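You operate a simulated robot arm through the tools that you are given. There is no shell and no other tool.

You run a simulated robot arm. Do the job below in one go: nothing can be reset, and whatever is moved stays where it is left.

Task
Count out what is wanted on the upper shelf at the pump end of the workbench. At the end: exactly two of the grease cups from the pump end of the workbench are on the upper shelf at the pump end of the workbench; exactly two of the brass bushes from the pump end of the workbench are on the upper shelf at the pump end of the workbench; whatever was shut is shut again. Leave all else as you found it, and nothing knocked over. Set down upright: grease cup.

Only the result counts: the job must be done as asked and must still hold three seconds after the hand-in. Knocking over, shifting, dropping, spilling or breaking anything else fails it.

Robot
A 7-joint arm with a two-finger parallel gripper, fixed in place. Base frame: the origin is on the floor under the middle of its stand, x ahead of it, y to its left, z up; the work surface is at about z = 900. Units: mm, rad, N and s.
It reaches about 1372 mm from its shoulder. Its first joint turns from -2.601 to 2.601 rad. Payload 3.43 kg.
The TCP is the grasp point between the finger pads, 30 mm short of the fingertips. In the tool frame z runs along the fingers and y along their closing line. Largest opening 94 mm; finger width 28, thickness 10; the body of the gripper, 50 by 96 mm, starts 55 mm behind the TCP.
Orientation is told as [roll, pitch, yaw] about the base's x, y, z axes, in that order, counted from this pose: with the fingers straight down and closing along the base's y, the tool's x points along the base's -x, its y along +y and its z along -z.

Tools
- The arm moves only by the tool step_arm. Its argument "targets" is a list of rows, each a list of 7 numbers: the shift along the tool's x, y, z in units of 30 mm (1.0 is 30 mm), then the turn, a rotation vector about the tool's x, y, z in units of 5 degrees (1.0 is 5 degrees), then the gripper command, from -1 (fully open) to 1 (shut), values between in proportion. In form: [[dx, dy, dz, ax, ay, az, fingers], ...]. A call has 1 to 20 rows; each row shifts and turns the commanded pose from where the row before left it, along the tool's axes as they then stand. A call with a number of a shift or a turn outside -1 to 1 is refused whole. A row lasts 0.2 s, in which the tool goes at most 50 mm and 0.15 rad; a call with a longer step from one row to the next is refused whole, and so is a gripper value outside its range. A pose out of reach is approached as far as the arm can. The call stops where the force on the tool passes 40 N (or 10 N more than at its start, if that is more) or the arm is blocked; 0.2 s more then pass. Each finger travels about 45 mm/s and halts on what it meets, pressing with about 22 N; the grip force reading is that of the motor and also rises with nothing between the fingers. The clock runs only during rows and for 0.2 s after the last one: add rows that do not move to give the fingers time. It gives the time, the measured TCP pose, the force on the tool (base axes), the opening and the grip force at its end, in the units of the frame above (readings bear some noise), with the torque about the TCP (base axes, N m) and any sound that the robot's microphone picked up, and new pictures: "show" is both (left out), scene, wrist or none.
- Cameras (640 x 400 px; columns grow to the right, rows downward): "scene" is fixed at [213.6, 657.4, 1490.8]; the picture's right is [-0.86, -0.51, 0.00], its down [-0.28, 0.47, -0.84] and it looks along [0.42, -0.72, -0.55] (base axes); focal length 351 px, centre (320, 200). "wrist" rides on the gripper at [76, 14, -102] in the tool frame; the picture's right is [-0.18, 0.98, 0.00], its down [-0.75, -0.14, -0.64] and it looks along [-0.63, -0.12, 0.77] (tool axes); focal length 243 px, centre (320, 200). There is no depth. A picture from a camera that has moved, and an enlarged one, comes with that camera's place and axes in the base frame and with its lens. The place of the scene camera against the robot may be out by one fixed shift of up to 18 mm in any direction.
- enlarge(camera, box): a new picture of the part [left, top, right, bottom] of that camera's present view, enlarged. No time passes.
- sign_off(): hands the job in; it is judged then, once.

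Places have to be worked out from the pictures, the camera data and where the tool is seen. Open the gripper and draw the arm clear of the work before you hand the job in, unless the task says otherwise.

The tools are called after ">>>" by a JSON object that holds its "name" and its "arguments". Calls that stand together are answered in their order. step_arm: Moves the arm, as the interface text tells. Its arguments: {"type":"object","properties":{"targets":{"type":"array"},"show":{"type":"string","enum":["both","scene","wrist","none"]}},"required":["targets"]} The other tools are called the same way: enlarge (camera, box) takes an enlarged picture of a part of a camera's view; sign_off () hands the job in.

At the start:

```text
time: 0.0
position: [896.9, -412.3, 1116.5]
orientation: [0.0, 0.002, 0.001]
force: [-1.0, 0.3, -0.7]
ft_torque: [-0.01, 0.01, -0.02]
finger_gap: 93.8
finger_force: 0.0
```

scene: 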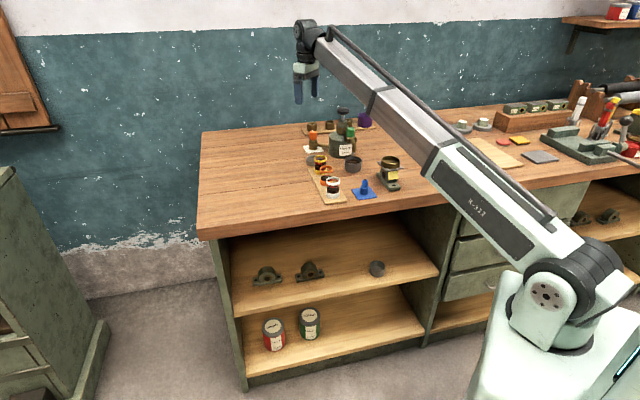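
wrist: 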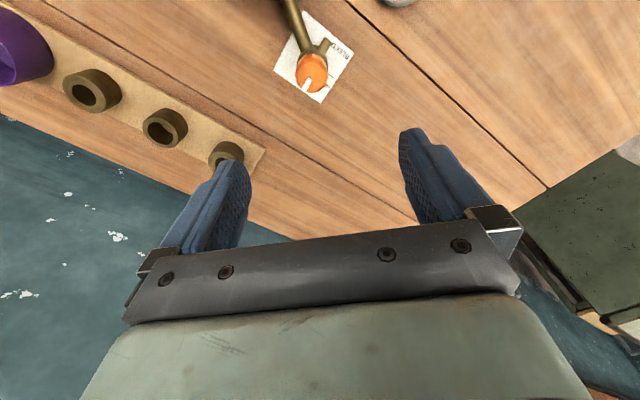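

I'll look closely at the scene first: the workbench top at the pump end and the shelves below.

>>> {"name": "enlarge", "arguments": {"camera": "scene", "box": [280, 90, 440, 210]}}

>>> {"name": "enlarge", "arguments": {"camera": "scene", "box": [200, 220, 450, 390]}}

>>> {"name": "enlarge", "arguments": {"camera": "scene", "box": [440, 60, 640, 200]}}

>>> {"name": "enlarge", "arguments": {"camera": "wrist", "box": [0, 0, 640, 400]}}

```text
3.33 times, centred on (360, 150) of scene
camera zoom: at [213.6, 657.4, 1490.8], right [-0.86, -0.51, 0.0], down [-0.28, 0.47, -0.84], along [0.42, -0.72, -0.55], focal length 1169 px, centre (187, 367)
```

zoom: 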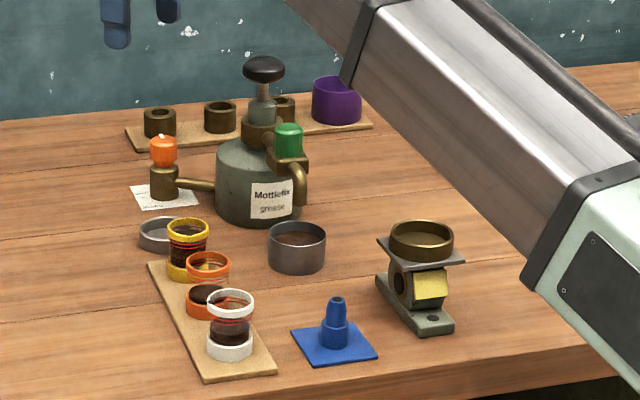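

```text
2.35 times, centred on (325, 305) of scene
camera zoom: at [213.6, 657.4, 1490.8], right [-0.86, -0.51, 0.0], down [-0.28, 0.47, -0.84], along [0.42, -0.72, -0.55], focal length 825 px, centre (308, -47)
```

zoom: 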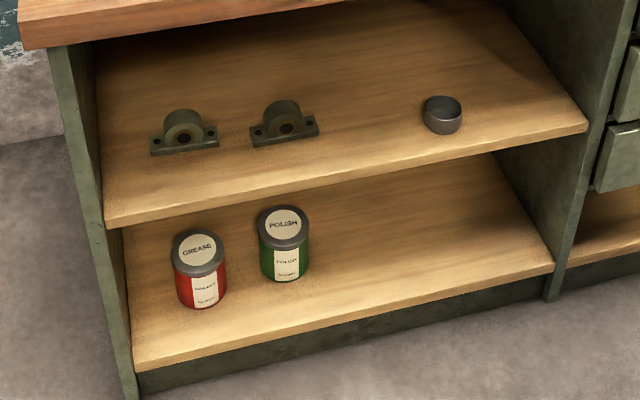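

```text
2.86 times, centred on (540, 130) of scene
camera zoom: at [213.6, 657.4, 1490.8], right [-0.86, -0.51, 0.0], down [-0.28, 0.47, -0.84], along [0.42, -0.72, -0.55], focal length 1002 px, centre (-309, 400)
```

zoom: 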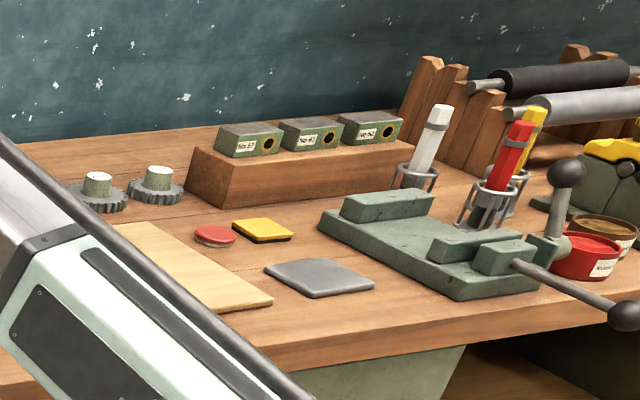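

```text
1.00 times, centred on (320, 200) of wrist (not enlarged: the box is as wide or as high as the picture)
camera zoom: at [821.3, -398.5, 1219.7], right [0.18, 0.98, 0.0], down [0.75, -0.14, 0.64], along [0.63, -0.12, -0.77], focal length 243 px, centre (320, 200)
```

zoom: 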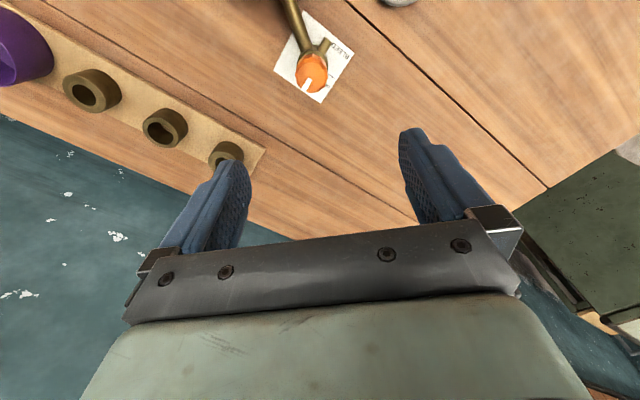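

Zooming further into the candidate items to tell grease cups from other containers.

>>> {"name": "enlarge", "arguments": {"camera": "scene", "box": [300, 140, 364, 208]}}

>>> {"name": "enlarge", "arguments": {"camera": "scene", "box": [340, 140, 410, 205]}}

>>> {"name": "enlarge", "arguments": {"camera": "scene", "box": [300, 100, 380, 155]}}

>>> {"name": "enlarge", "arguments": {"camera": "scene", "box": [350, 240, 410, 290]}}

>>> {"name": "enlarge", "arguments": {"camera": "wrist", "box": [0, 0, 400, 200]}}

```text
5.88 times, centred on (332, 174) of scene
camera zoom: at [213.6, 657.4, 1490.8], right [-0.86, -0.51, 0.0], down [-0.28, 0.47, -0.84], along [0.42, -0.72, -0.55], focal length 2063 px, centre (249, 353)
```

zoom: 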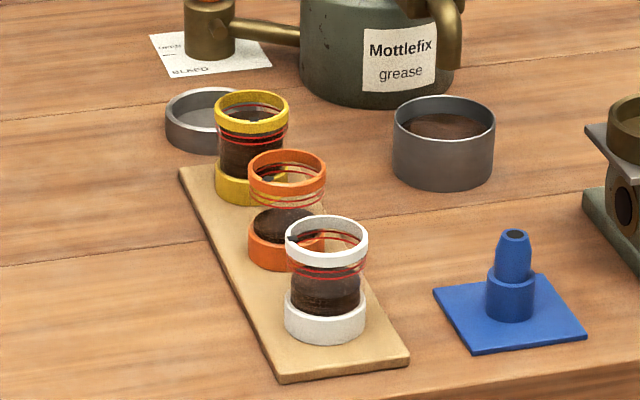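

```text
6.15 times, centred on (375, 172) of scene
camera zoom: at [213.6, 657.4, 1490.8], right [-0.86, -0.51, 0.0], down [-0.28, 0.47, -0.84], along [0.42, -0.72, -0.55], focal length 2158 px, centre (-18, 369)
```

zoom: 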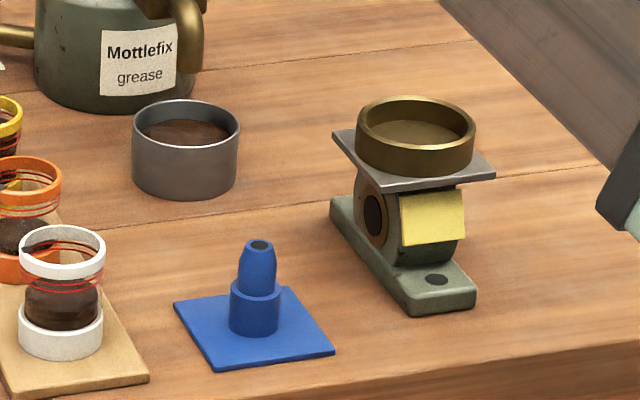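

```text
7.27 times, centred on (340, 128) of scene
camera zoom: at [213.6, 657.4, 1490.8], right [-0.86, -0.51, 0.0], down [-0.28, 0.47, -0.84], along [0.42, -0.72, -0.55], focal length 2551 px, centre (174, 727)
```

zoom: 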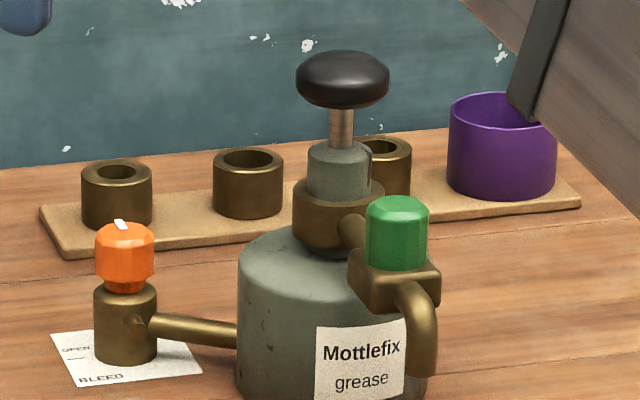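

```text
8.00 times, centred on (380, 265) of scene
camera zoom: at [213.6, 657.4, 1490.8], right [-0.86, -0.51, 0.0], down [-0.28, 0.47, -0.84], along [0.42, -0.72, -0.55], focal length 2806 px, centre (-160, -320)
```

zoom: 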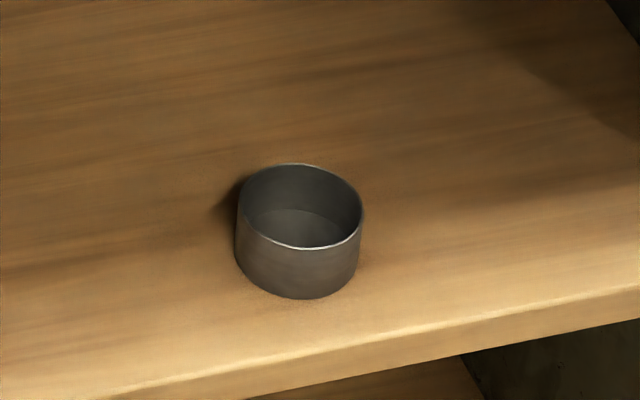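

```text
1.60 times, centred on (200, 100) of wrist
camera zoom: at [821.3, -398.5, 1219.7], right [0.18, 0.98, 0.0], down [0.75, -0.14, 0.64], along [0.63, -0.12, -0.77], focal length 388 px, centre (512, 360)
```

zoom: 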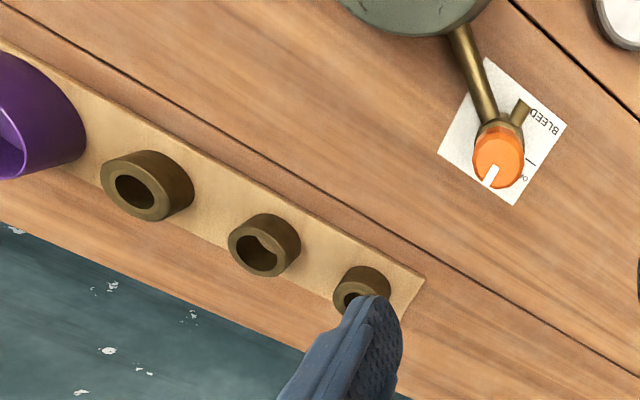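

The three banded glass cups on the strip look like the grease cups, and three brass bushes stand on the strip at the back. I'll zoom on the bench edges and shelf to work out the geometry.

>>> {"name": "enlarge", "arguments": {"camera": "scene", "box": [185, 200, 285, 260]}}

>>> {"name": "enlarge", "arguments": {"camera": "scene", "box": [340, 160, 460, 235]}}

>>> {"name": "enlarge", "arguments": {"camera": "scene", "box": [215, 260, 315, 325]}}

>>> {"name": "enlarge", "arguments": {"camera": "scene", "box": [350, 220, 450, 285]}}

>>> {"name": "enlarge", "arguments": {"camera": "scene", "box": [460, 200, 640, 400]}}

```text
6.40 times, centred on (235, 230) of scene
camera zoom: at [213.6, 657.4, 1490.8], right [-0.86, -0.51, 0.0], down [-0.28, 0.47, -0.84], along [0.42, -0.72, -0.55], focal length 2244 px, centre (864, 8)
```

zoom: 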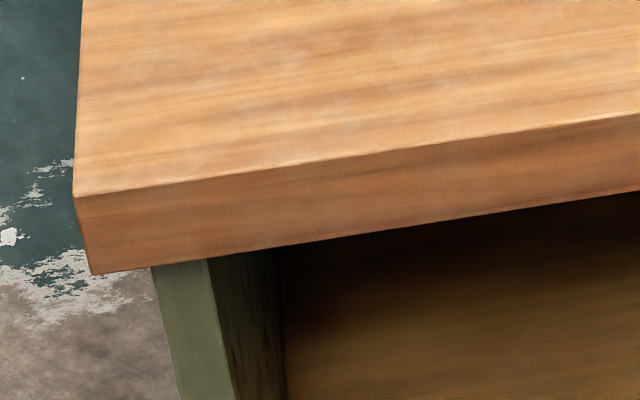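

```text
5.33 times, centred on (400, 198) of scene
camera zoom: at [213.6, 657.4, 1490.8], right [-0.86, -0.51, 0.0], down [-0.28, 0.47, -0.84], along [0.42, -0.72, -0.55], focal length 1870 px, centre (-107, 213)
```

zoom: 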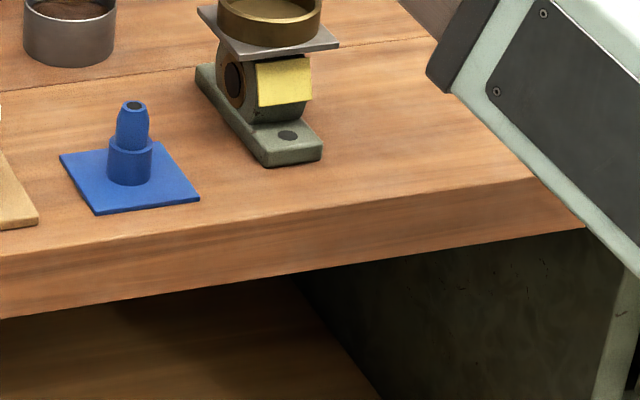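

```text
6.15 times, centred on (265, 292) of scene
camera zoom: at [213.6, 657.4, 1490.8], right [-0.86, -0.51, 0.0], down [-0.28, 0.47, -0.84], along [0.42, -0.72, -0.55], focal length 2158 px, centre (658, -369)
```

zoom: 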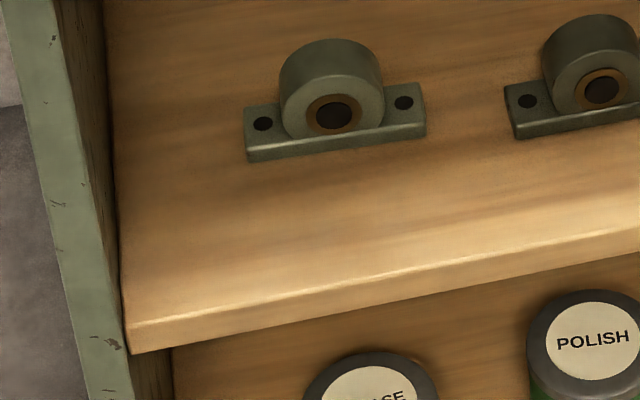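

```text
6.15 times, centred on (400, 252) of scene
camera zoom: at [213.6, 657.4, 1490.8], right [-0.86, -0.51, 0.0], down [-0.28, 0.47, -0.84], along [0.42, -0.72, -0.55], focal length 2158 px, centre (-172, -123)
```

zoom: 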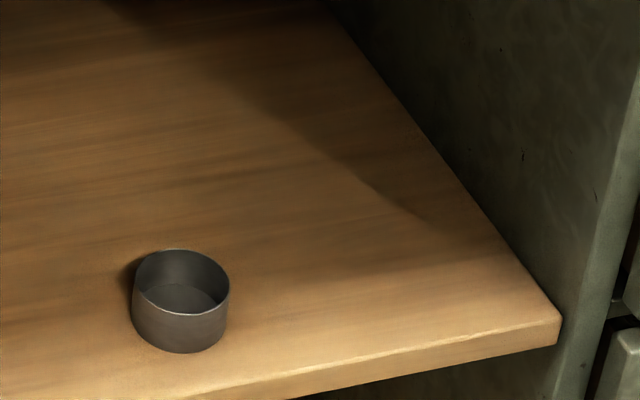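

```text
2.00 times, centred on (550, 300) of scene
camera zoom: at [213.6, 657.4, 1490.8], right [-0.86, -0.51, 0.0], down [-0.28, 0.47, -0.84], along [0.42, -0.72, -0.55], focal length 701 px, centre (-140, 0)
```

zoom: 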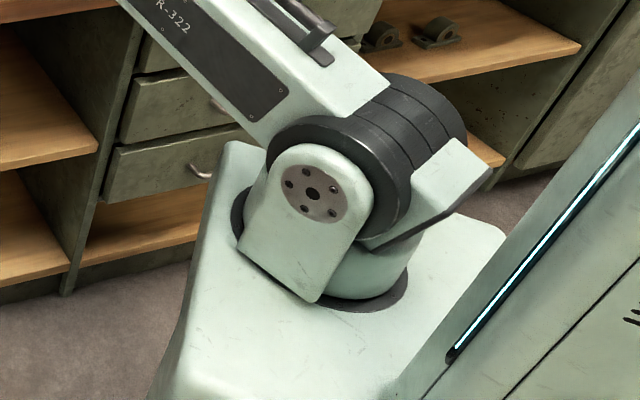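

The bench runs at 45° to the base frame (front edge about x−y = 704 mm), with the shelf underneath at about z 520. I'll raise the arm clear of the pump, then start turning the tool so the camera ends up above the hand when the fingers are tilted toward the bench.

>>> {"name": "step_arm", "arguments": {"targets": [[0, 0, -1, 0, 0, 0, -1], [0, 0, -1, 0, 0, 0, -1], [0, 0, -1, 0, 0, 0, -1], [0, 0, -1, 0, 0, 0, -1], [0, 0, 0, 0, 0, -1, -1], [0, 0, 0, 0, 0, -1, -1], [0, 0, 0, 0, 0, -1, -1], [0, 0, 0, 0, 0, -1, -1], [0, 0, 0, 0, 0, -1, -1], [0, 0, 0, 0, 0, -1, -1], [0, 0, 0, 0, 0, -1, -1], [0, 0, 0, 0, 0, -1, -1], [0, 0, 0, 0, 0, -1, -1]]}}

```text
time: 1.0
position: [900.2, -414.3, 1234.3]
orientation: [-0.004, -0.012, 0.001]
force: [8.0, -2.5, -14.2]
ft_torque: [-0.04, -0.13, 0.03]
finger_gap: 94.2
finger_force: 0.0
stopped in row 5: the force on the tool passed its limit at 55 N (the readings are from after the stop); the commanded pose is now the measured one
camera wrist: at [822.6, -399.3, 1335.8], right [0.18, 0.98, 0.0], down [0.75, -0.14, 0.65], along [0.64, -0.12, -0.76], focal length 243 px, centre (320, 200)
```

scene: 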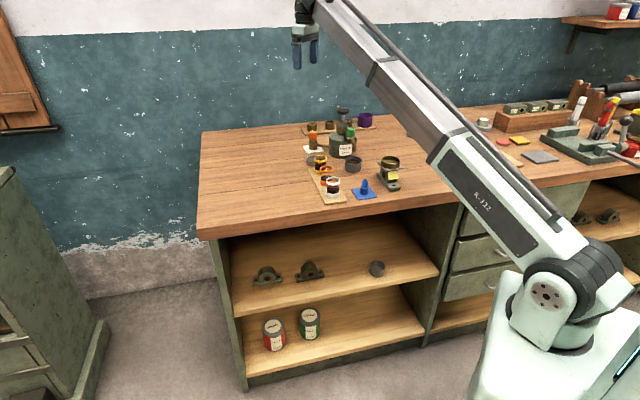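
wrist: 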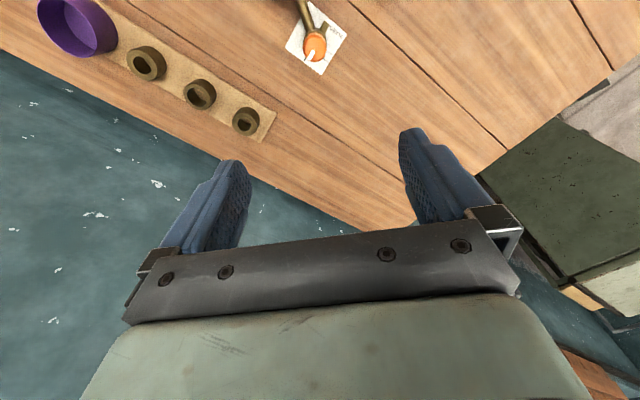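

The stop came right at the change from lifting to turning, probably an inertial jolt. I'll check by turning more gently.

>>> {"name": "step_arm", "arguments": {"targets": [[0, 0, 0, 0, 0, 0, -1], [0, 0, 0, 0, 0, -0.3, -1], [0, 0, 0, 0, 0, -0.6, -1], [0, 0, 0, 0, 0, -0.6, -1], [0, 0, 0, 0, 0, -0.6, -1]], "show": "none"}}

```text
time: 2.2
position: [899.7, -413.5, 1234.4]
orientation: [-0.003, -0.009, 0.187]
force: [-0.2, 0.1, 0.5]
ft_torque: [0.02, -0.03, -0.01]
finger_gap: 94.1
finger_force: 0.0
```

The turn tracks well with no force, so it was inertial. I'll continue rotating with ramped steps.

>>> {"name": "step_arm", "arguments": {"targets": [[0, 0, 0, 0, 0, -0.5, -1], [0, 0, 0, 0, 0, -0.9, -1], [0, 0, 0, 0, 0, -0.9, -1], [0, 0, 0, 0, 0, -0.9, -1], [0, 0, 0, 0, 0, -0.9, -1], [0, 0, 0, 0, 0, -0.9, -1], [0, 0, 0, 0, 0, -0.9, -1], [0, 0, 0, 0, 0, -0.9, -1], [0, 0, 0, 0, 0, -0.9, -1], [0, 0, 0, 0, 0, -0.9, -1], [0, 0, 0, 0, 0, -0.9, -1], [0, 0, 0, 0, 0, -0.9, -1], [0, 0, 0, 0, 0, -0.9, -1], [0, 0, 0, 0, 0, -0.9, -1], [0, 0, 0, 0, 0, -0.9, -1], [0, 0, 0, 0, 0, -0.5, -1]]}}

```text
time: 5.6
position: [899.9, -412.7, 1233.4]
orientation: [-0.009, 0.002, 1.374]
force: [0.0, -0.4, -0.1]
ft_torque: [0.02, -0.02, -0.01]
finger_gap: 93.9
finger_force: 0.1
camera wrist: at [869.6, -484.8, 1337.1], right [-0.93, 0.37, -0.01], down [0.28, 0.71, 0.64], along [0.25, 0.59, -0.77], focal length 243 px, centre (320, 200)
```

scene: 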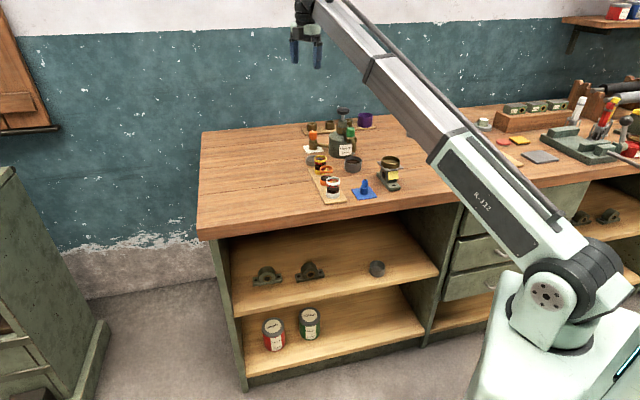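
wrist: 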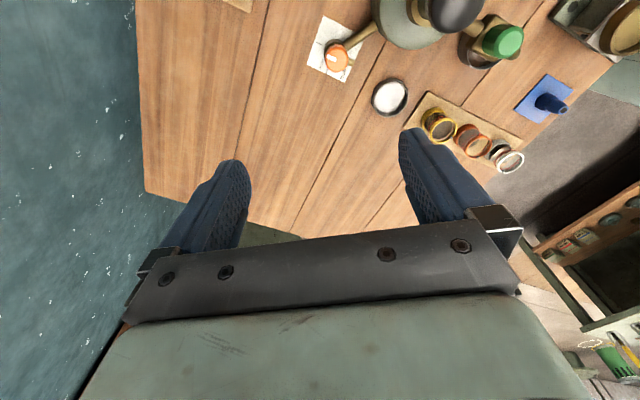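

Continuing to yaw 135°, so tool x points toward the back of the bench.

>>> {"name": "step_arm", "arguments": {"targets": [[0, 0, 0, 0, 0, -0.5, -1], [0, 0, 0, 0, 0, -0.9, -1], [0, 0, 0, 0, 0, -0.9, -1], [0, 0, 0, 0, 0, -0.9, -1], [0, 0, 0, 0, 0, -0.9, -1], [0, 0, 0, 0, 0, -0.9, -1], [0, 0, 0, 0, 0, -0.9, -1], [0, 0, 0, 0, 0, -0.9, -1], [0, 0, 0, 0, 0, -0.9, -1], [0, 0, 0, 0, 0, -0.9, -1], [0, 0, 0, 0, 0, -0.9, -1], [0, 0, 0, 0, 0, -0.9, -1], [0, 0, 0, 0, 0, -0.85, -1], [0, 0, 0, 0, 0, 0, -1]]}}

```text
time: 8.6
position: [899.7, -413.8, 1234.9]
orientation: [-0.004, 0.01, 2.355]
force: [-0.3, 1.5, 0.2]
ft_torque: [-0.01, 0.03, 0.01]
finger_gap: 94.0
finger_force: 0.1
camera wrist: at [942.2, -477.2, 1337.4], right [-0.83, -0.56, -0.01], down [-0.44, 0.64, 0.64], along [-0.35, 0.53, -0.77], focal length 243 px, centre (320, 200)
```

scene: 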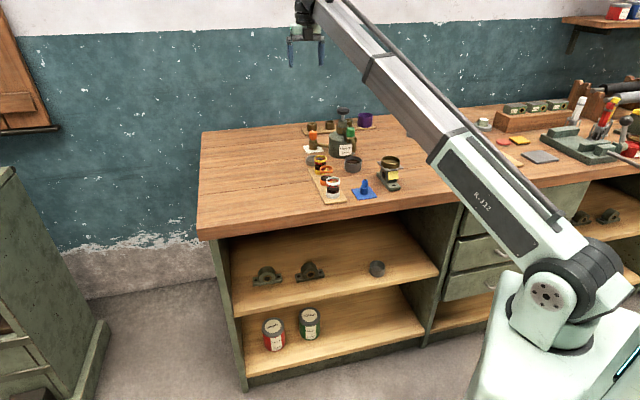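
wrist: 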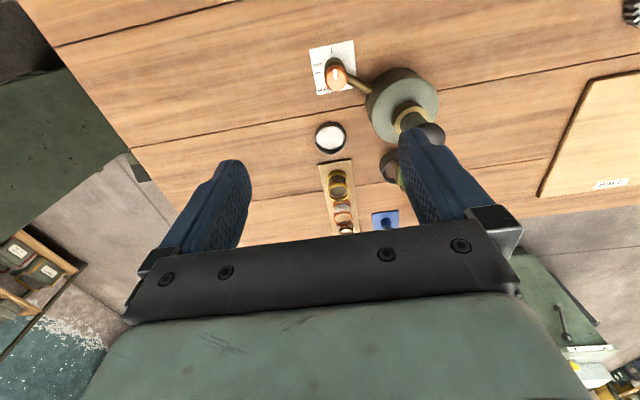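

Yaw is right. Now I'll tilt the fingers 40° forward (toward the back of the bench).

>>> {"name": "step_arm", "arguments": {"targets": [[0, 0, 0, 0, 0.5, 0, -1], [0, 0, 0, 0, 0.9, 0, -1], [0, 0, 0, 0, 0.9, 0, -1], [0, 0, 0, 0, 0.9, 0, -1], [0, 0, 0, 0, 0.9, 0, -1], [0, 0, 0, 0, 0.9, 0, -1], [0, 0, 0, 0, 0.9, 0, -1], [0, 0, 0, 0, 0.9, 0, -1], [0, 0, 0, 0, 0.9, 0, -1], [0, 0, 0, 0, 0.3, 0, -1], [0, 0, 0, 0, 0, 0, -1]]}}

```text
time: 11.0
position: [899.6, -413.8, 1233.8]
orientation: [-0.003, 0.709, 2.349]
force: [-1.4, 0.2, 0.0]
ft_torque: [-0.01, 0.01, -0.02]
finger_gap: 94.1
finger_force: 0.0
camera wrist: at [882.8, -417.9, 1362.0], right [-0.8, -0.59, -0.12], down [-0.6, 0.8, 0.0], along [0.1, 0.07, -0.99], focal length 243 px, centre (320, 200)
```

scene: 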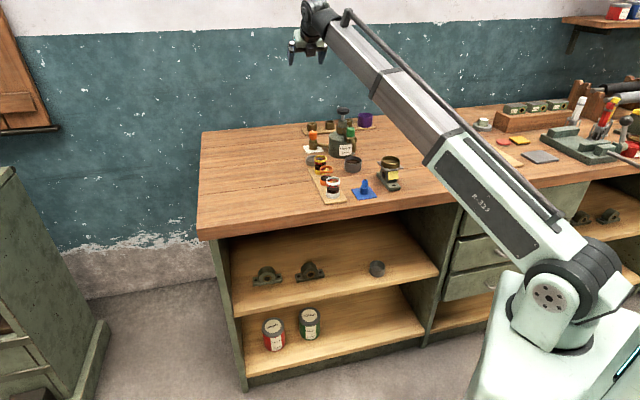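
wrist: 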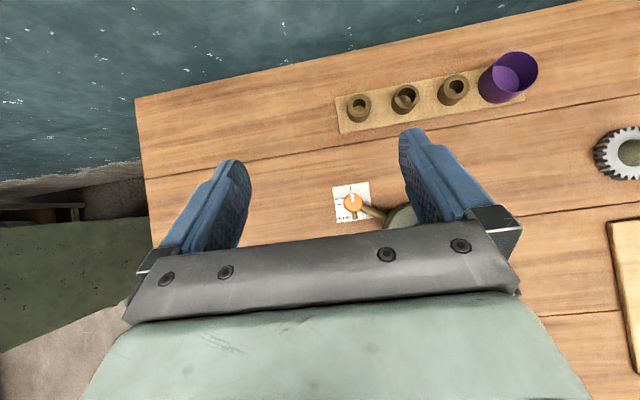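

The camera now looks straight down. I'll enlarge the bushes to fix their positions from the wrist camera.

>>> {"name": "enlarge", "arguments": {"camera": "wrist", "box": [325, 40, 545, 140]}}

```text
2.91 times, centred on (435, 90) of wrist
camera zoom: at [882.8, -417.9, 1362.0], right [-0.8, -0.59, -0.12], down [-0.6, 0.8, 0.0], along [0.1, 0.07, -0.99], focal length 706 px, centre (-14, 520)
```

zoom: 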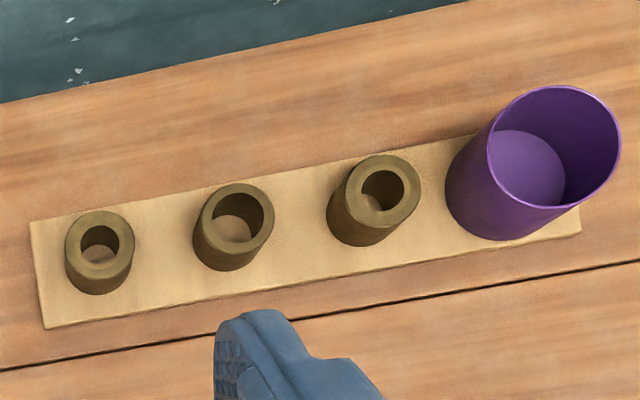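

Bushes located at about (968,−562), (912,−618), (857,−678), Ø≈42, height ≈33 mm. Now I move back over the grease cups for a look down at them.

>>> {"name": "step_arm", "arguments": {"targets": [[-0.33, 0, -0.18, 0, 0, 0, -1], [-0.66, 0, -0.37, 0, 0, 0, -1], [-0.83, 0, -0.46, 0, 0, 0, -1], [-0.83, 0, -0.46, 0, 0, 0, -1], [-0.83, 0, -0.46, 0, 0, 0, -1], [-0.83, 0, -0.46, 0, 0, 0, -1], [-0.83, 0, -0.46, 0, 0, 0, -1], [-0.83, 0, -0.46, 0, 0, 0, -1], [-0.83, 0, -0.46, 0, 0, 0, -1], [-0.83, 0, -0.46, 0, 0, 0, -1], [-0.66, 0, -0.37, 0, 0, 0, -1], [-0.33, 0, -0.18, 0, 0, 0, -1], [0, 0, 0, 0, 0, 0, -1]]}}

```text
time: 13.8
position: [695.8, -206.5, 1174.9]
orientation: [-0.006, 0.706, 2.351]
force: [0.1, 0.0, 0.7]
ft_torque: [0.0, 0.04, 0.01]
finger_gap: 94.1
finger_force: 0.1
camera wrist: at [679.4, -210.8, 1303.0], right [-0.8, -0.59, -0.12], down [-0.6, 0.8, 0.0], along [0.1, 0.07, -0.99], focal length 243 px, centre (320, 200)
```

scene: 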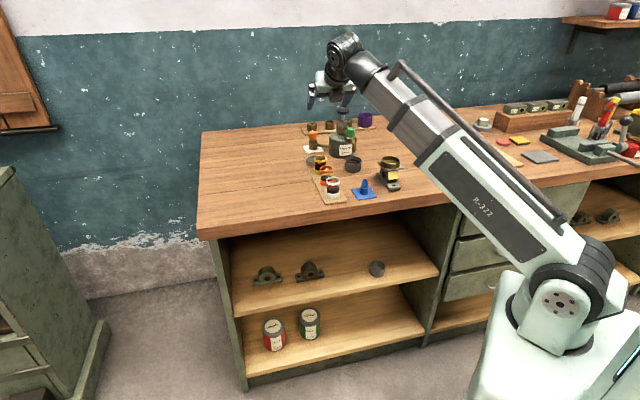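
wrist: 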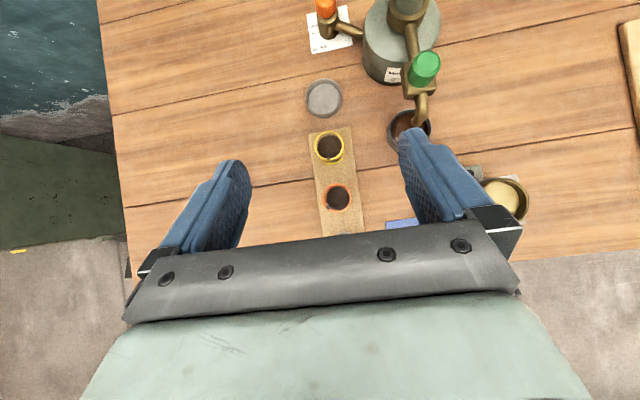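

Good view of two of the cups. Enlarging to measure them.

>>> {"name": "enlarge", "arguments": {"camera": "wrist", "box": [290, 60, 450, 240]}}

>>> {"name": "enlarge", "arguments": {"camera": "scene", "box": [300, 20, 480, 140]}}

```text
2.22 times, centred on (370, 150) of wrist
camera zoom: at [679.4, -210.8, 1303.0], right [-0.8, -0.59, -0.12], down [-0.6, 0.8, 0.0], along [0.1, 0.07, -0.99], focal length 539 px, centre (209, 311)
```

zoom: 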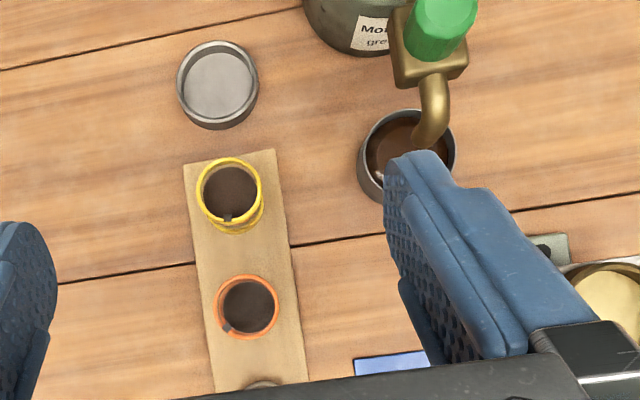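

```text
3.33 times, centred on (390, 80) of scene
camera zoom: at [213.6, 657.4, 1490.8], right [-0.86, -0.51, 0.0], down [-0.28, 0.47, -0.84], along [0.42, -0.72, -0.55], focal length 1169 px, centre (87, 600)
```

zoom: 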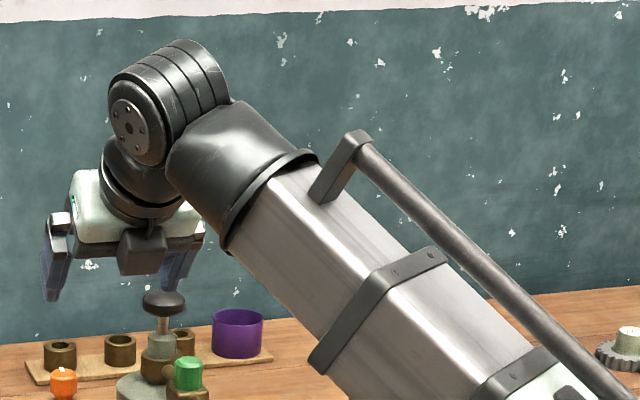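

The boom is telescopic, with cups at about: yellow (748,−257), orange (693,−205), white ≈ (637,−146) in robot coordinates, Ø≈42, height ≈55. I move to hover over the white cup and check that the arm can get this close in.

>>> {"name": "step_arm", "arguments": {"targets": [[-0.33, 0, 0.115, 0, 0, 0, -1], [-0.66, 0, 0.23, 0, 0, 0, -1], [-0.827, -0.01, 0.288, 0, 0, 0, -1], [-0.827, -0.01, 0.288, 0, 0, 0, -1], [-0.827, -0.02, 0.288, 0, 0, 0, -1], [-0.827, -0.01, 0.288, 0, 0, 0, -1], [-0.66, 0, 0.23, 0, 0, 0, -1], [-0.33, 0, 0.115, 0, 0, 0, -1], [0, 0, 0, 0, 0, 0, -1], [0, 0, 0, 0, 0, 0, -1]]}}

```text
time: 16.0
position: [634.8, -146.0, 1029.6]
orientation: [-0.005, 0.706, 2.35]
force: [0.7, 0.2, 0.1]
ft_torque: [0.03, 0.02, 0.02]
finger_gap: 94.3
finger_force: 0.0
camera wrist: at [619.0, -150.7, 1157.3], right [-0.8, -0.59, -0.12], down [-0.6, 0.8, 0.0], along [0.1, 0.07, -0.99], focal length 243 px, centre (320, 200)
```

scene: 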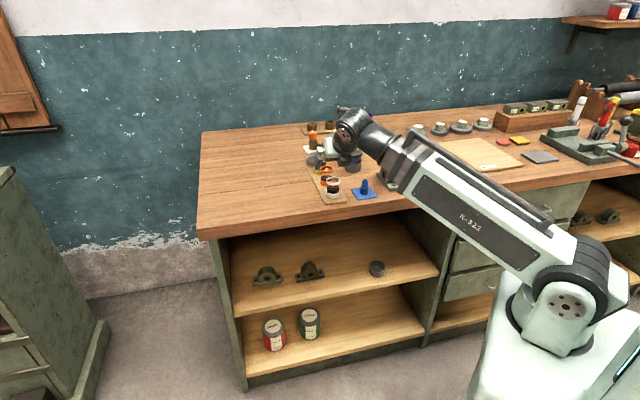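
wrist: 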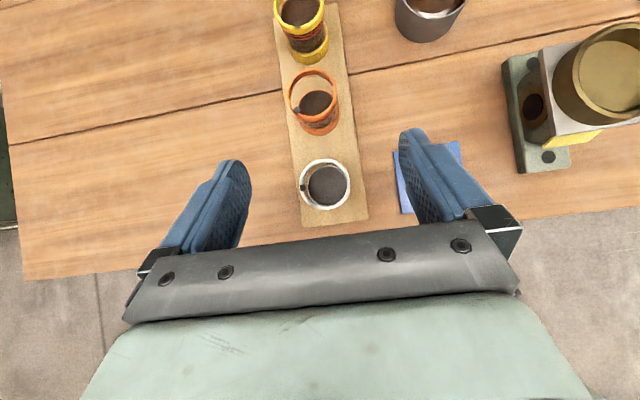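

Tracking is exact. I enlarge the wrist view to centre on the white cup.

>>> {"name": "enlarge", "arguments": {"camera": "wrist", "box": [220, 100, 440, 240]}}

>>> {"name": "enlarge", "arguments": {"camera": "scene", "box": [300, 110, 400, 210]}}

```text
2.86 times, centred on (330, 170) of wrist
camera zoom: at [619.0, -150.7, 1157.3], right [-0.8, -0.59, -0.12], down [-0.6, 0.8, 0.0], along [0.1, 0.07, -0.99], focal length 693 px, centre (291, 286)
```

zoom: 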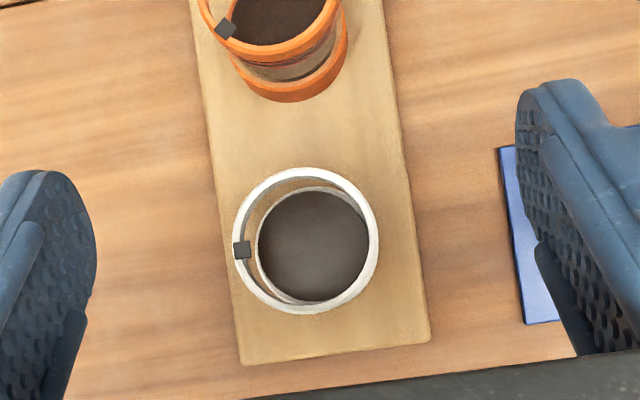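

```text
4.00 times, centred on (350, 160) of scene
camera zoom: at [213.6, 657.4, 1490.8], right [-0.86, -0.51, 0.0], down [-0.28, 0.47, -0.84], along [0.42, -0.72, -0.55], focal length 1403 px, centre (200, 360)
```

zoom: 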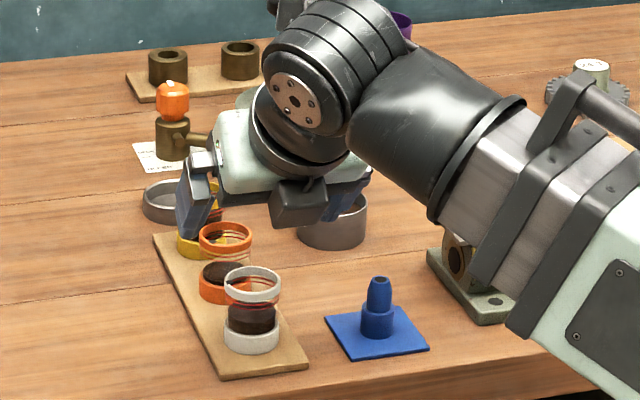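

White cup axis at ≈(642.1,−150.3). I correct by +8 mm depth, +2 mm sideways and descend to z≈946 so the fingers straddle the cup.

>>> {"name": "step_arm", "arguments": {"targets": [[-0.146, -0.007, 0.209, 0, 0, 0, -1], [-0.291, -0.013, 0.418, 0, 0, 0, -1], [-0.364, -0.017, 0.522, 0, 0, 0, -1], [-0.364, -0.017, 0.522, 0, 0, 0, -1], [-0.291, -0.013, 0.418, 0, 0, 0, -1], [-0.146, -0.007, 0.209, 0, 0, 0, -1], [0, 0, 0, 0, 0, 0, -1], [0, 0, 0, 0, 0, 0, -1]]}}

```text
time: 17.8
position: [646.5, -150.6, 945.8]
orientation: [-0.005, 0.706, 2.347]
force: [0.5, 0.5, 0.5]
ft_torque: [0.01, 0.04, 0.02]
finger_gap: 94.1
finger_force: 0.1
camera wrist: at [629.2, -154.6, 1073.4], right [-0.8, -0.59, -0.12], down [-0.6, 0.8, 0.0], along [0.1, 0.07, -0.99], focal length 243 px, centre (320, 200)
```

scene: 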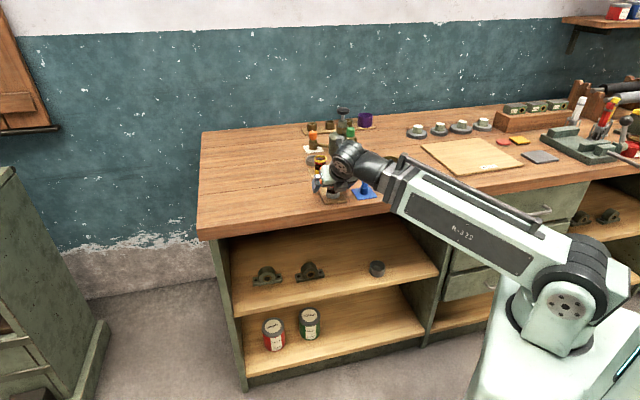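
wrist: 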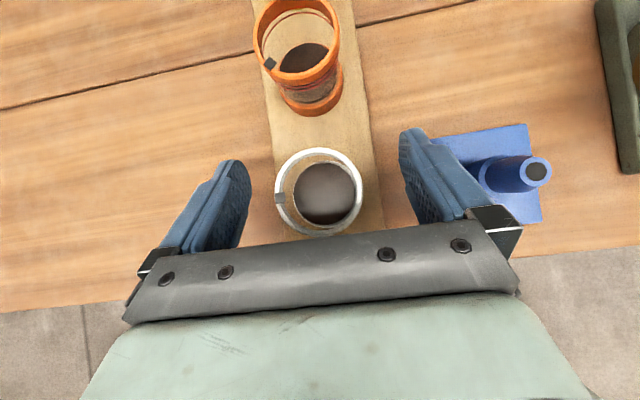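

Enlarging to check how well the cup is centred between the fingers before closing.

>>> {"name": "enlarge", "arguments": {"camera": "wrist", "box": [220, 120, 440, 260]}}

>>> {"name": "enlarge", "arguments": {"camera": "scene", "box": [300, 140, 400, 210]}}

```text
2.86 times, centred on (330, 190) of wrist
camera zoom: at [629.2, -154.6, 1073.4], right [-0.8, -0.59, -0.12], down [-0.6, 0.8, 0.0], along [0.1, 0.07, -0.99], focal length 693 px, centre (291, 229)
```

zoom: 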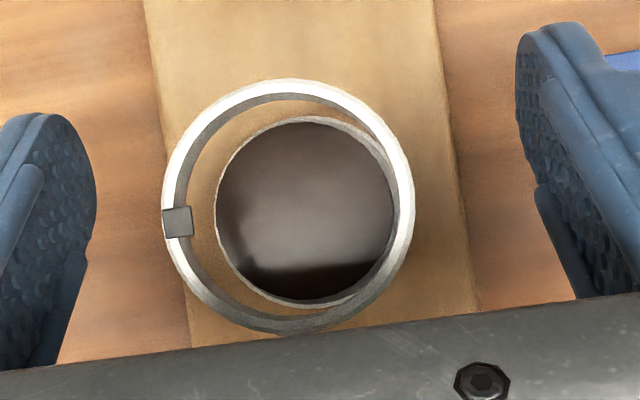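

```text
5.71 times, centred on (350, 175) of scene
camera zoom: at [213.6, 657.4, 1490.8], right [-0.86, -0.51, 0.0], down [-0.28, 0.47, -0.84], along [0.42, -0.72, -0.55], focal length 2004 px, centre (149, 343)
```

zoom: 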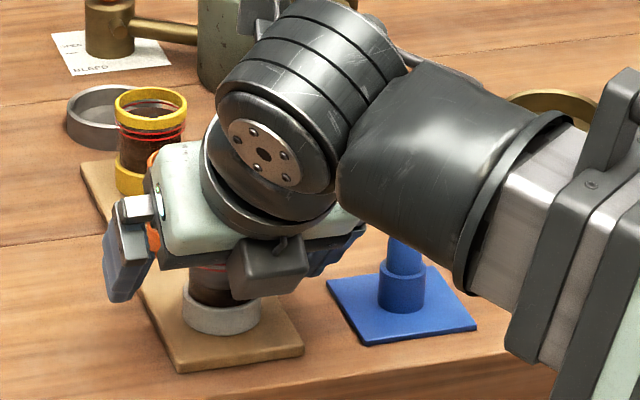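

The cup is centred within ~3 mm. I fine-tune and close the fingers gradually.

>>> {"name": "step_arm", "arguments": {"targets": [[-0.03, 0.02, -0.027, 0, 0, 0, -0.8], [-0.03, 0.02, -0.027, 0, 0, 0, -0.5], [0, 0, 0, 0, 0, 0, -0.3], [0, 0, 0, 0, 0, 0, -0.1], [0, 0, 0, 0, 0, 0, 0.0], [0, 0, 0, 0, 0, 0, 0.1], [0, 0, 0, 0, 0, 0, 0.15], [0, 0, 0, 0, 0, 0, 0.2], [0, 0, 0, 0, 0, 0, 0.3], [0, 0, 0, 0, 0, 0, 0.3]]}}

```text
time: 20.0
position: [643.0, -149.3, 946.2]
orientation: [-0.006, 0.707, 2.35]
force: [-0.1, -0.1, 0.9]
ft_torque: [0.01, 0.01, 0.01]
finger_gap: 45.3
finger_force: 22.0
camera wrist: at [626.3, -154.0, 1073.8], right [-0.8, -0.59, -0.12], down [-0.6, 0.8, 0.0], along [0.1, 0.07, -0.99], focal length 243 px, centre (320, 200)
```

scene: 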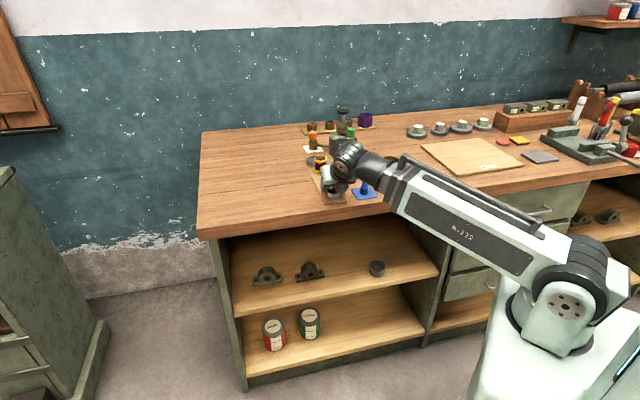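
wrist: 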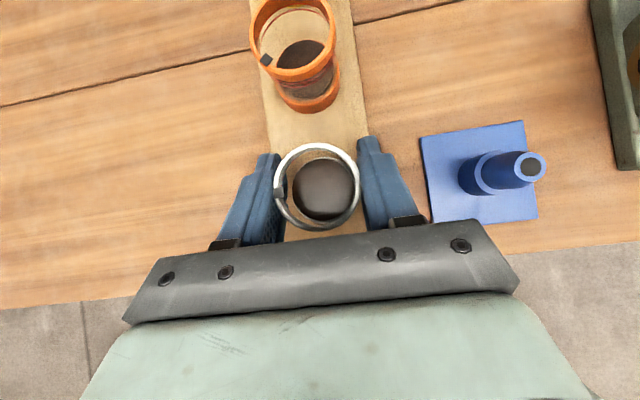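

Gripped at 45.3 mm with 22 N. Zooming in to check how the fingers bear on the cup.

>>> {"name": "enlarge", "arguments": {"camera": "wrist", "box": [220, 110, 420, 240]}}

>>> {"name": "enlarge", "arguments": {"camera": "scene", "box": [300, 140, 380, 210]}}

```text
3.08 times, centred on (320, 175) of wrist
camera zoom: at [626.3, -154.0, 1073.8], right [-0.8, -0.59, -0.12], down [-0.6, 0.8, 0.0], along [0.1, 0.07, -0.99], focal length 746 px, centre (320, 277)
```

zoom: 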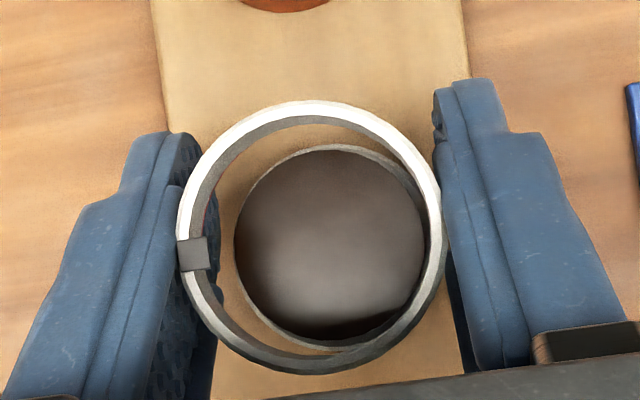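

```text
5.71 times, centred on (340, 175) of scene
camera zoom: at [213.6, 657.4, 1490.8], right [-0.86, -0.51, 0.0], down [-0.28, 0.47, -0.84], along [0.42, -0.72, -0.55], focal length 2004 px, centre (206, 343)
```

zoom: 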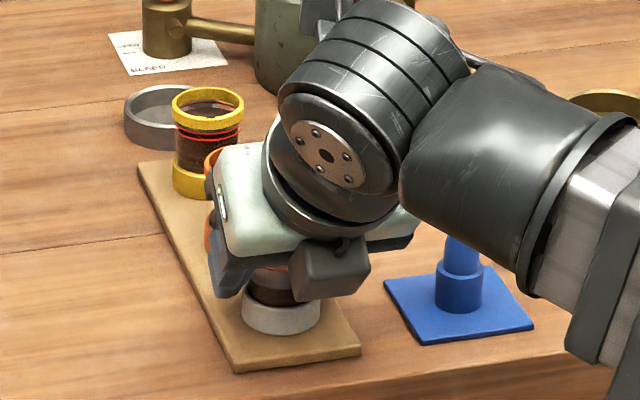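

Contact looks sound. I lift straight up 20 mm gently and check that the cup hangs upright.

>>> {"name": "step_arm", "arguments": {"targets": [[0, 0, 0, 0, 0, 0, 0.6], [0.08, 0, -0.09, 0, 0, 0, 0.6], [0.13, 0, -0.155, 0, 0, 0, 0.6], [0.13, 0, -0.155, 0, 0, 0, 0.6], [0.09, 0, -0.107, 0, 0, 0, 0.6], [0, 0, 0, 0, 0, 0, 0.6]]}}

>>> {"name": "enlarge", "arguments": {"camera": "scene", "box": [300, 140, 380, 210]}}

```text
time: 21.4
position: [642.2, -149.8, 966.0]
orientation: [-0.005, 0.705, 2.348]
force: [0.6, -0.3, -2.0]
ft_torque: [0.0, 0.0, 0.04]
finger_gap: 41.7
finger_force: 21.8
camera wrist: at [625.5, -153.9, 1093.7], right [-0.8, -0.59, -0.12], down [-0.6, 0.8, 0.0], along [0.1, 0.07, -0.99], focal length 243 px, centre (320, 200)
```

scene: 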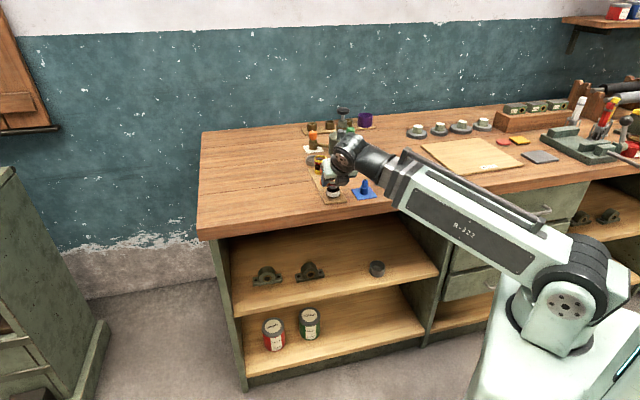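
wrist: 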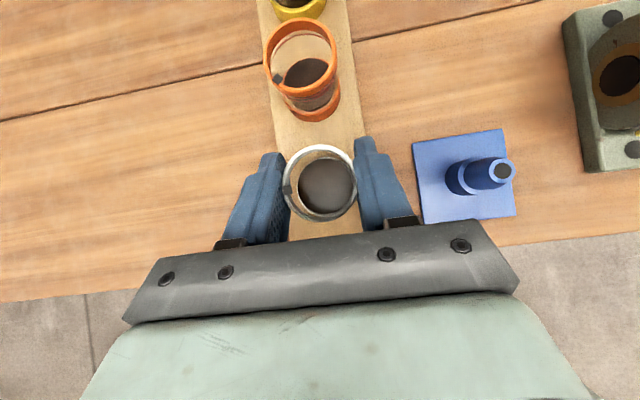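

```text
5.71 times, centred on (340, 175) of scene
camera zoom: at [213.6, 657.4, 1490.8], right [-0.86, -0.51, 0.0], down [-0.28, 0.47, -0.84], along [0.42, -0.72, -0.55], focal length 2004 px, centre (206, 343)
```

zoom: 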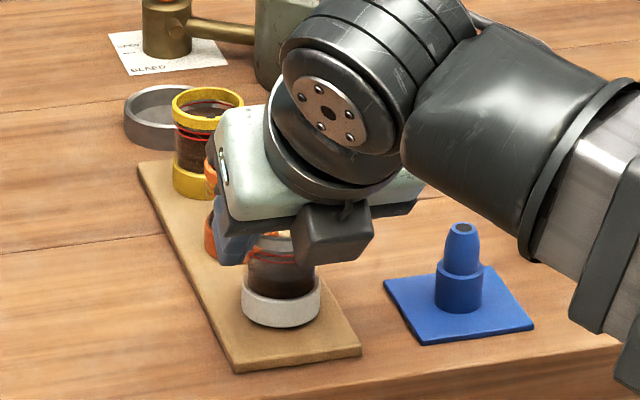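

The gap shrank to 41.7 and the cup looks farther from the camera, so it may have slid. Enlarging the wrist view to check.

>>> {"name": "enlarge", "arguments": {"camera": "wrist", "box": [220, 110, 420, 240]}}

>>> {"name": "enlarge", "arguments": {"camera": "scene", "box": [315, 170, 360, 210]}}

```text
3.08 times, centred on (320, 175) of wrist
camera zoom: at [625.5, -153.9, 1093.7], right [-0.8, -0.59, -0.12], down [-0.6, 0.8, 0.0], along [0.1, 0.07, -0.99], focal length 746 px, centre (320, 277)
```

zoom: 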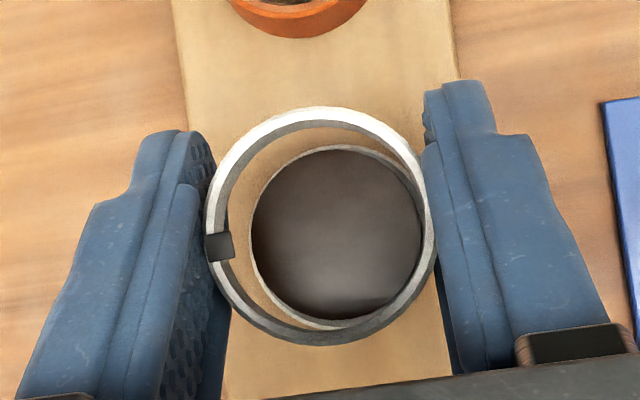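

```text
10.00 times, centred on (338, 190) of scene
camera zoom: at [213.6, 657.4, 1490.8], right [-0.86, -0.51, 0.0], down [-0.28, 0.47, -0.84], along [0.42, -0.72, -0.55], focal length 3507 px, centre (145, 300)
```

zoom: 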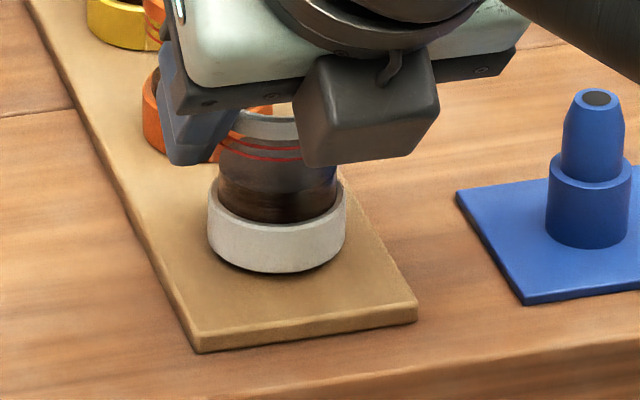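

The cup seems to have slipped to being held by its top ring, slightly lifted. I lift a further 15 mm to see whether it comes along.

>>> {"name": "step_arm", "arguments": {"targets": [[0.06, 0, -0.07, 0, 0, 0, 0.8], [0.1, 0, -0.117, 0, 0, 0, 0.8], [0.1, 0, -0.117, 0, 0, 0, 0.8], [0.06, 0, -0.07, 0, 0, 0, 0.8], [0, 0, 0, 0, 0, 0, 0.8]]}}

>>> {"name": "enlarge", "arguments": {"camera": "scene", "box": [315, 170, 360, 210]}}

>>> {"name": "enlarge", "arguments": {"camera": "wrist", "box": [220, 110, 420, 240]}}

```text
time: 22.6
position: [642.9, -149.2, 980.1]
orientation: [-0.004, 0.706, 2.348]
force: [-0.2, 0.9, -1.0]
ft_torque: [-0.03, 0.01, -0.01]
finger_gap: 41.4
finger_force: 22.4
camera wrist: at [625.7, -153.4, 1108.8], right [-0.8, -0.59, -0.12], down [-0.6, 0.8, 0.0], along [0.1, 0.07, -0.99], focal length 243 px, centre (320, 200)
```

scene: 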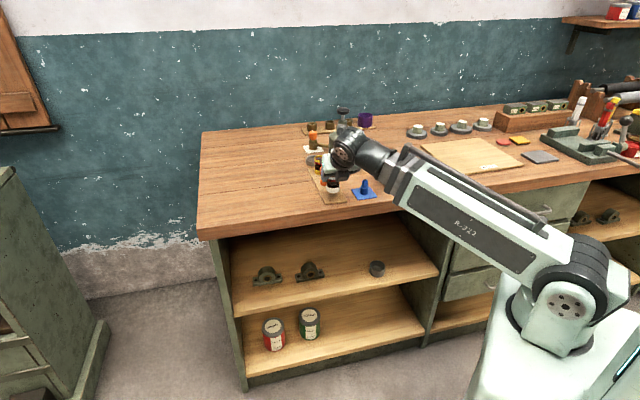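
wrist: 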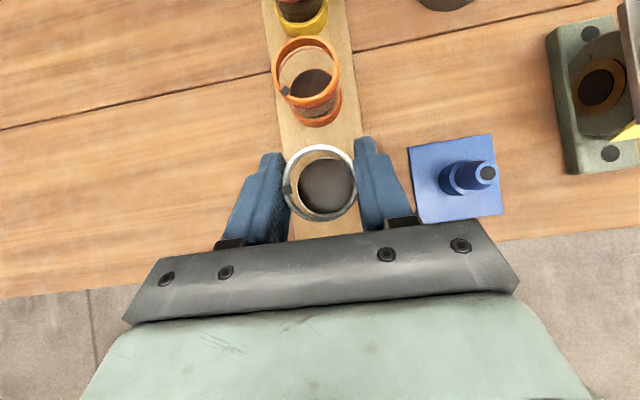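

```text
10.00 times, centred on (338, 190) of scene
camera zoom: at [213.6, 657.4, 1490.8], right [-0.86, -0.51, 0.0], down [-0.28, 0.47, -0.84], along [0.42, -0.72, -0.55], focal length 3507 px, centre (145, 300)
```

zoom: 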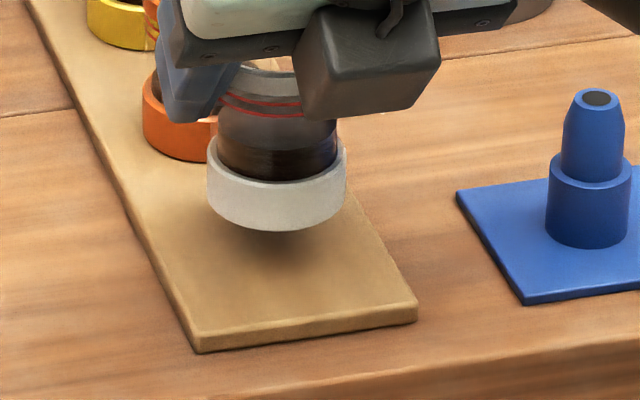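

```text
3.08 times, centred on (320, 175) of wrist
camera zoom: at [625.7, -153.4, 1108.8], right [-0.8, -0.59, -0.12], down [-0.6, 0.8, 0.0], along [0.1, 0.07, -0.99], focal length 746 px, centre (320, 277)
```

zoom: 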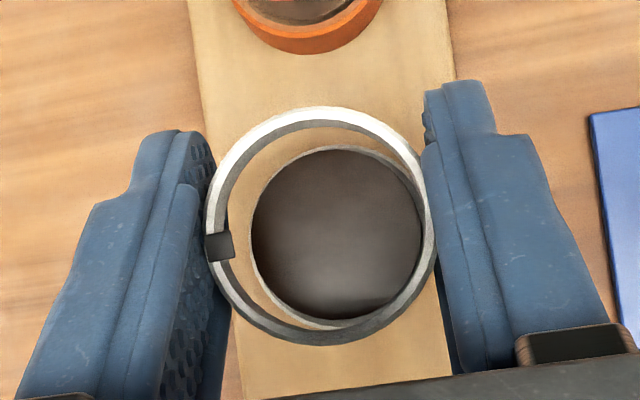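

The cup now hangs securely upright from its top ring, its base about 53 mm below the TCP. I move it left over the empty part of the bench.

>>> {"name": "step_arm", "arguments": {"targets": [[0.07, -0.29, -0.08, 0, 0, 0, 0.8], [0.09, -0.59, -0.11, 0, 0, 0, 0.8], [0.09, -0.88, -0.11, 0, 0, 0, 0.8], [0.09, -0.88, -0.11, 0, 0, 0, 0.8], [0.09, -0.88, -0.11, 0, 0, 0, 0.8], [0, -0.88, 0, 0, 0, 0, 0.8], [0, -0.88, 0, 0, 0, 0, 0.8], [0, -0.88, 0, 0, 0, 0, 0.8], [0, -0.59, 0, 0, 0, 0, 0.8], [0, -0.29, 0, 0, 0, 0, 0.8], [0, 0, 0, 0, 0, 0, 0.8]]}}

```text
time: 25.0
position: [793.1, -1.5, 1002.3]
orientation: [-0.005, 0.707, 2.348]
force: [0.3, -0.3, -1.3]
ft_torque: [0.02, 0.02, 0.0]
finger_gap: 41.6
finger_force: 22.3
camera wrist: at [776.2, -4.8, 1130.7], right [-0.8, -0.59, -0.12], down [-0.6, 0.8, 0.0], along [0.1, 0.07, -0.99], focal length 243 px, centre (320, 200)
```

scene: 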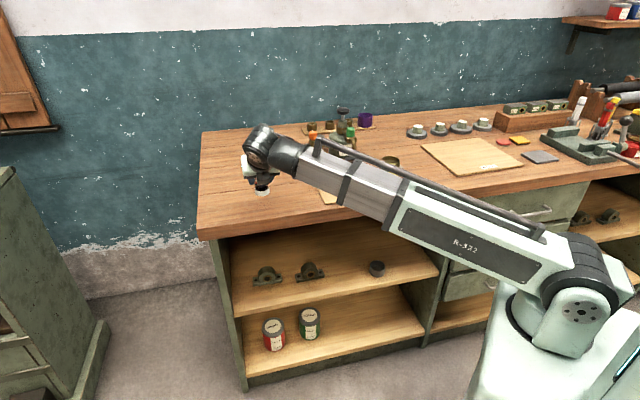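
wrist: 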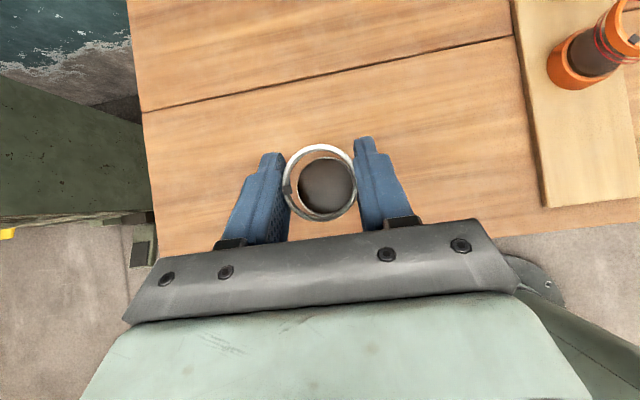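

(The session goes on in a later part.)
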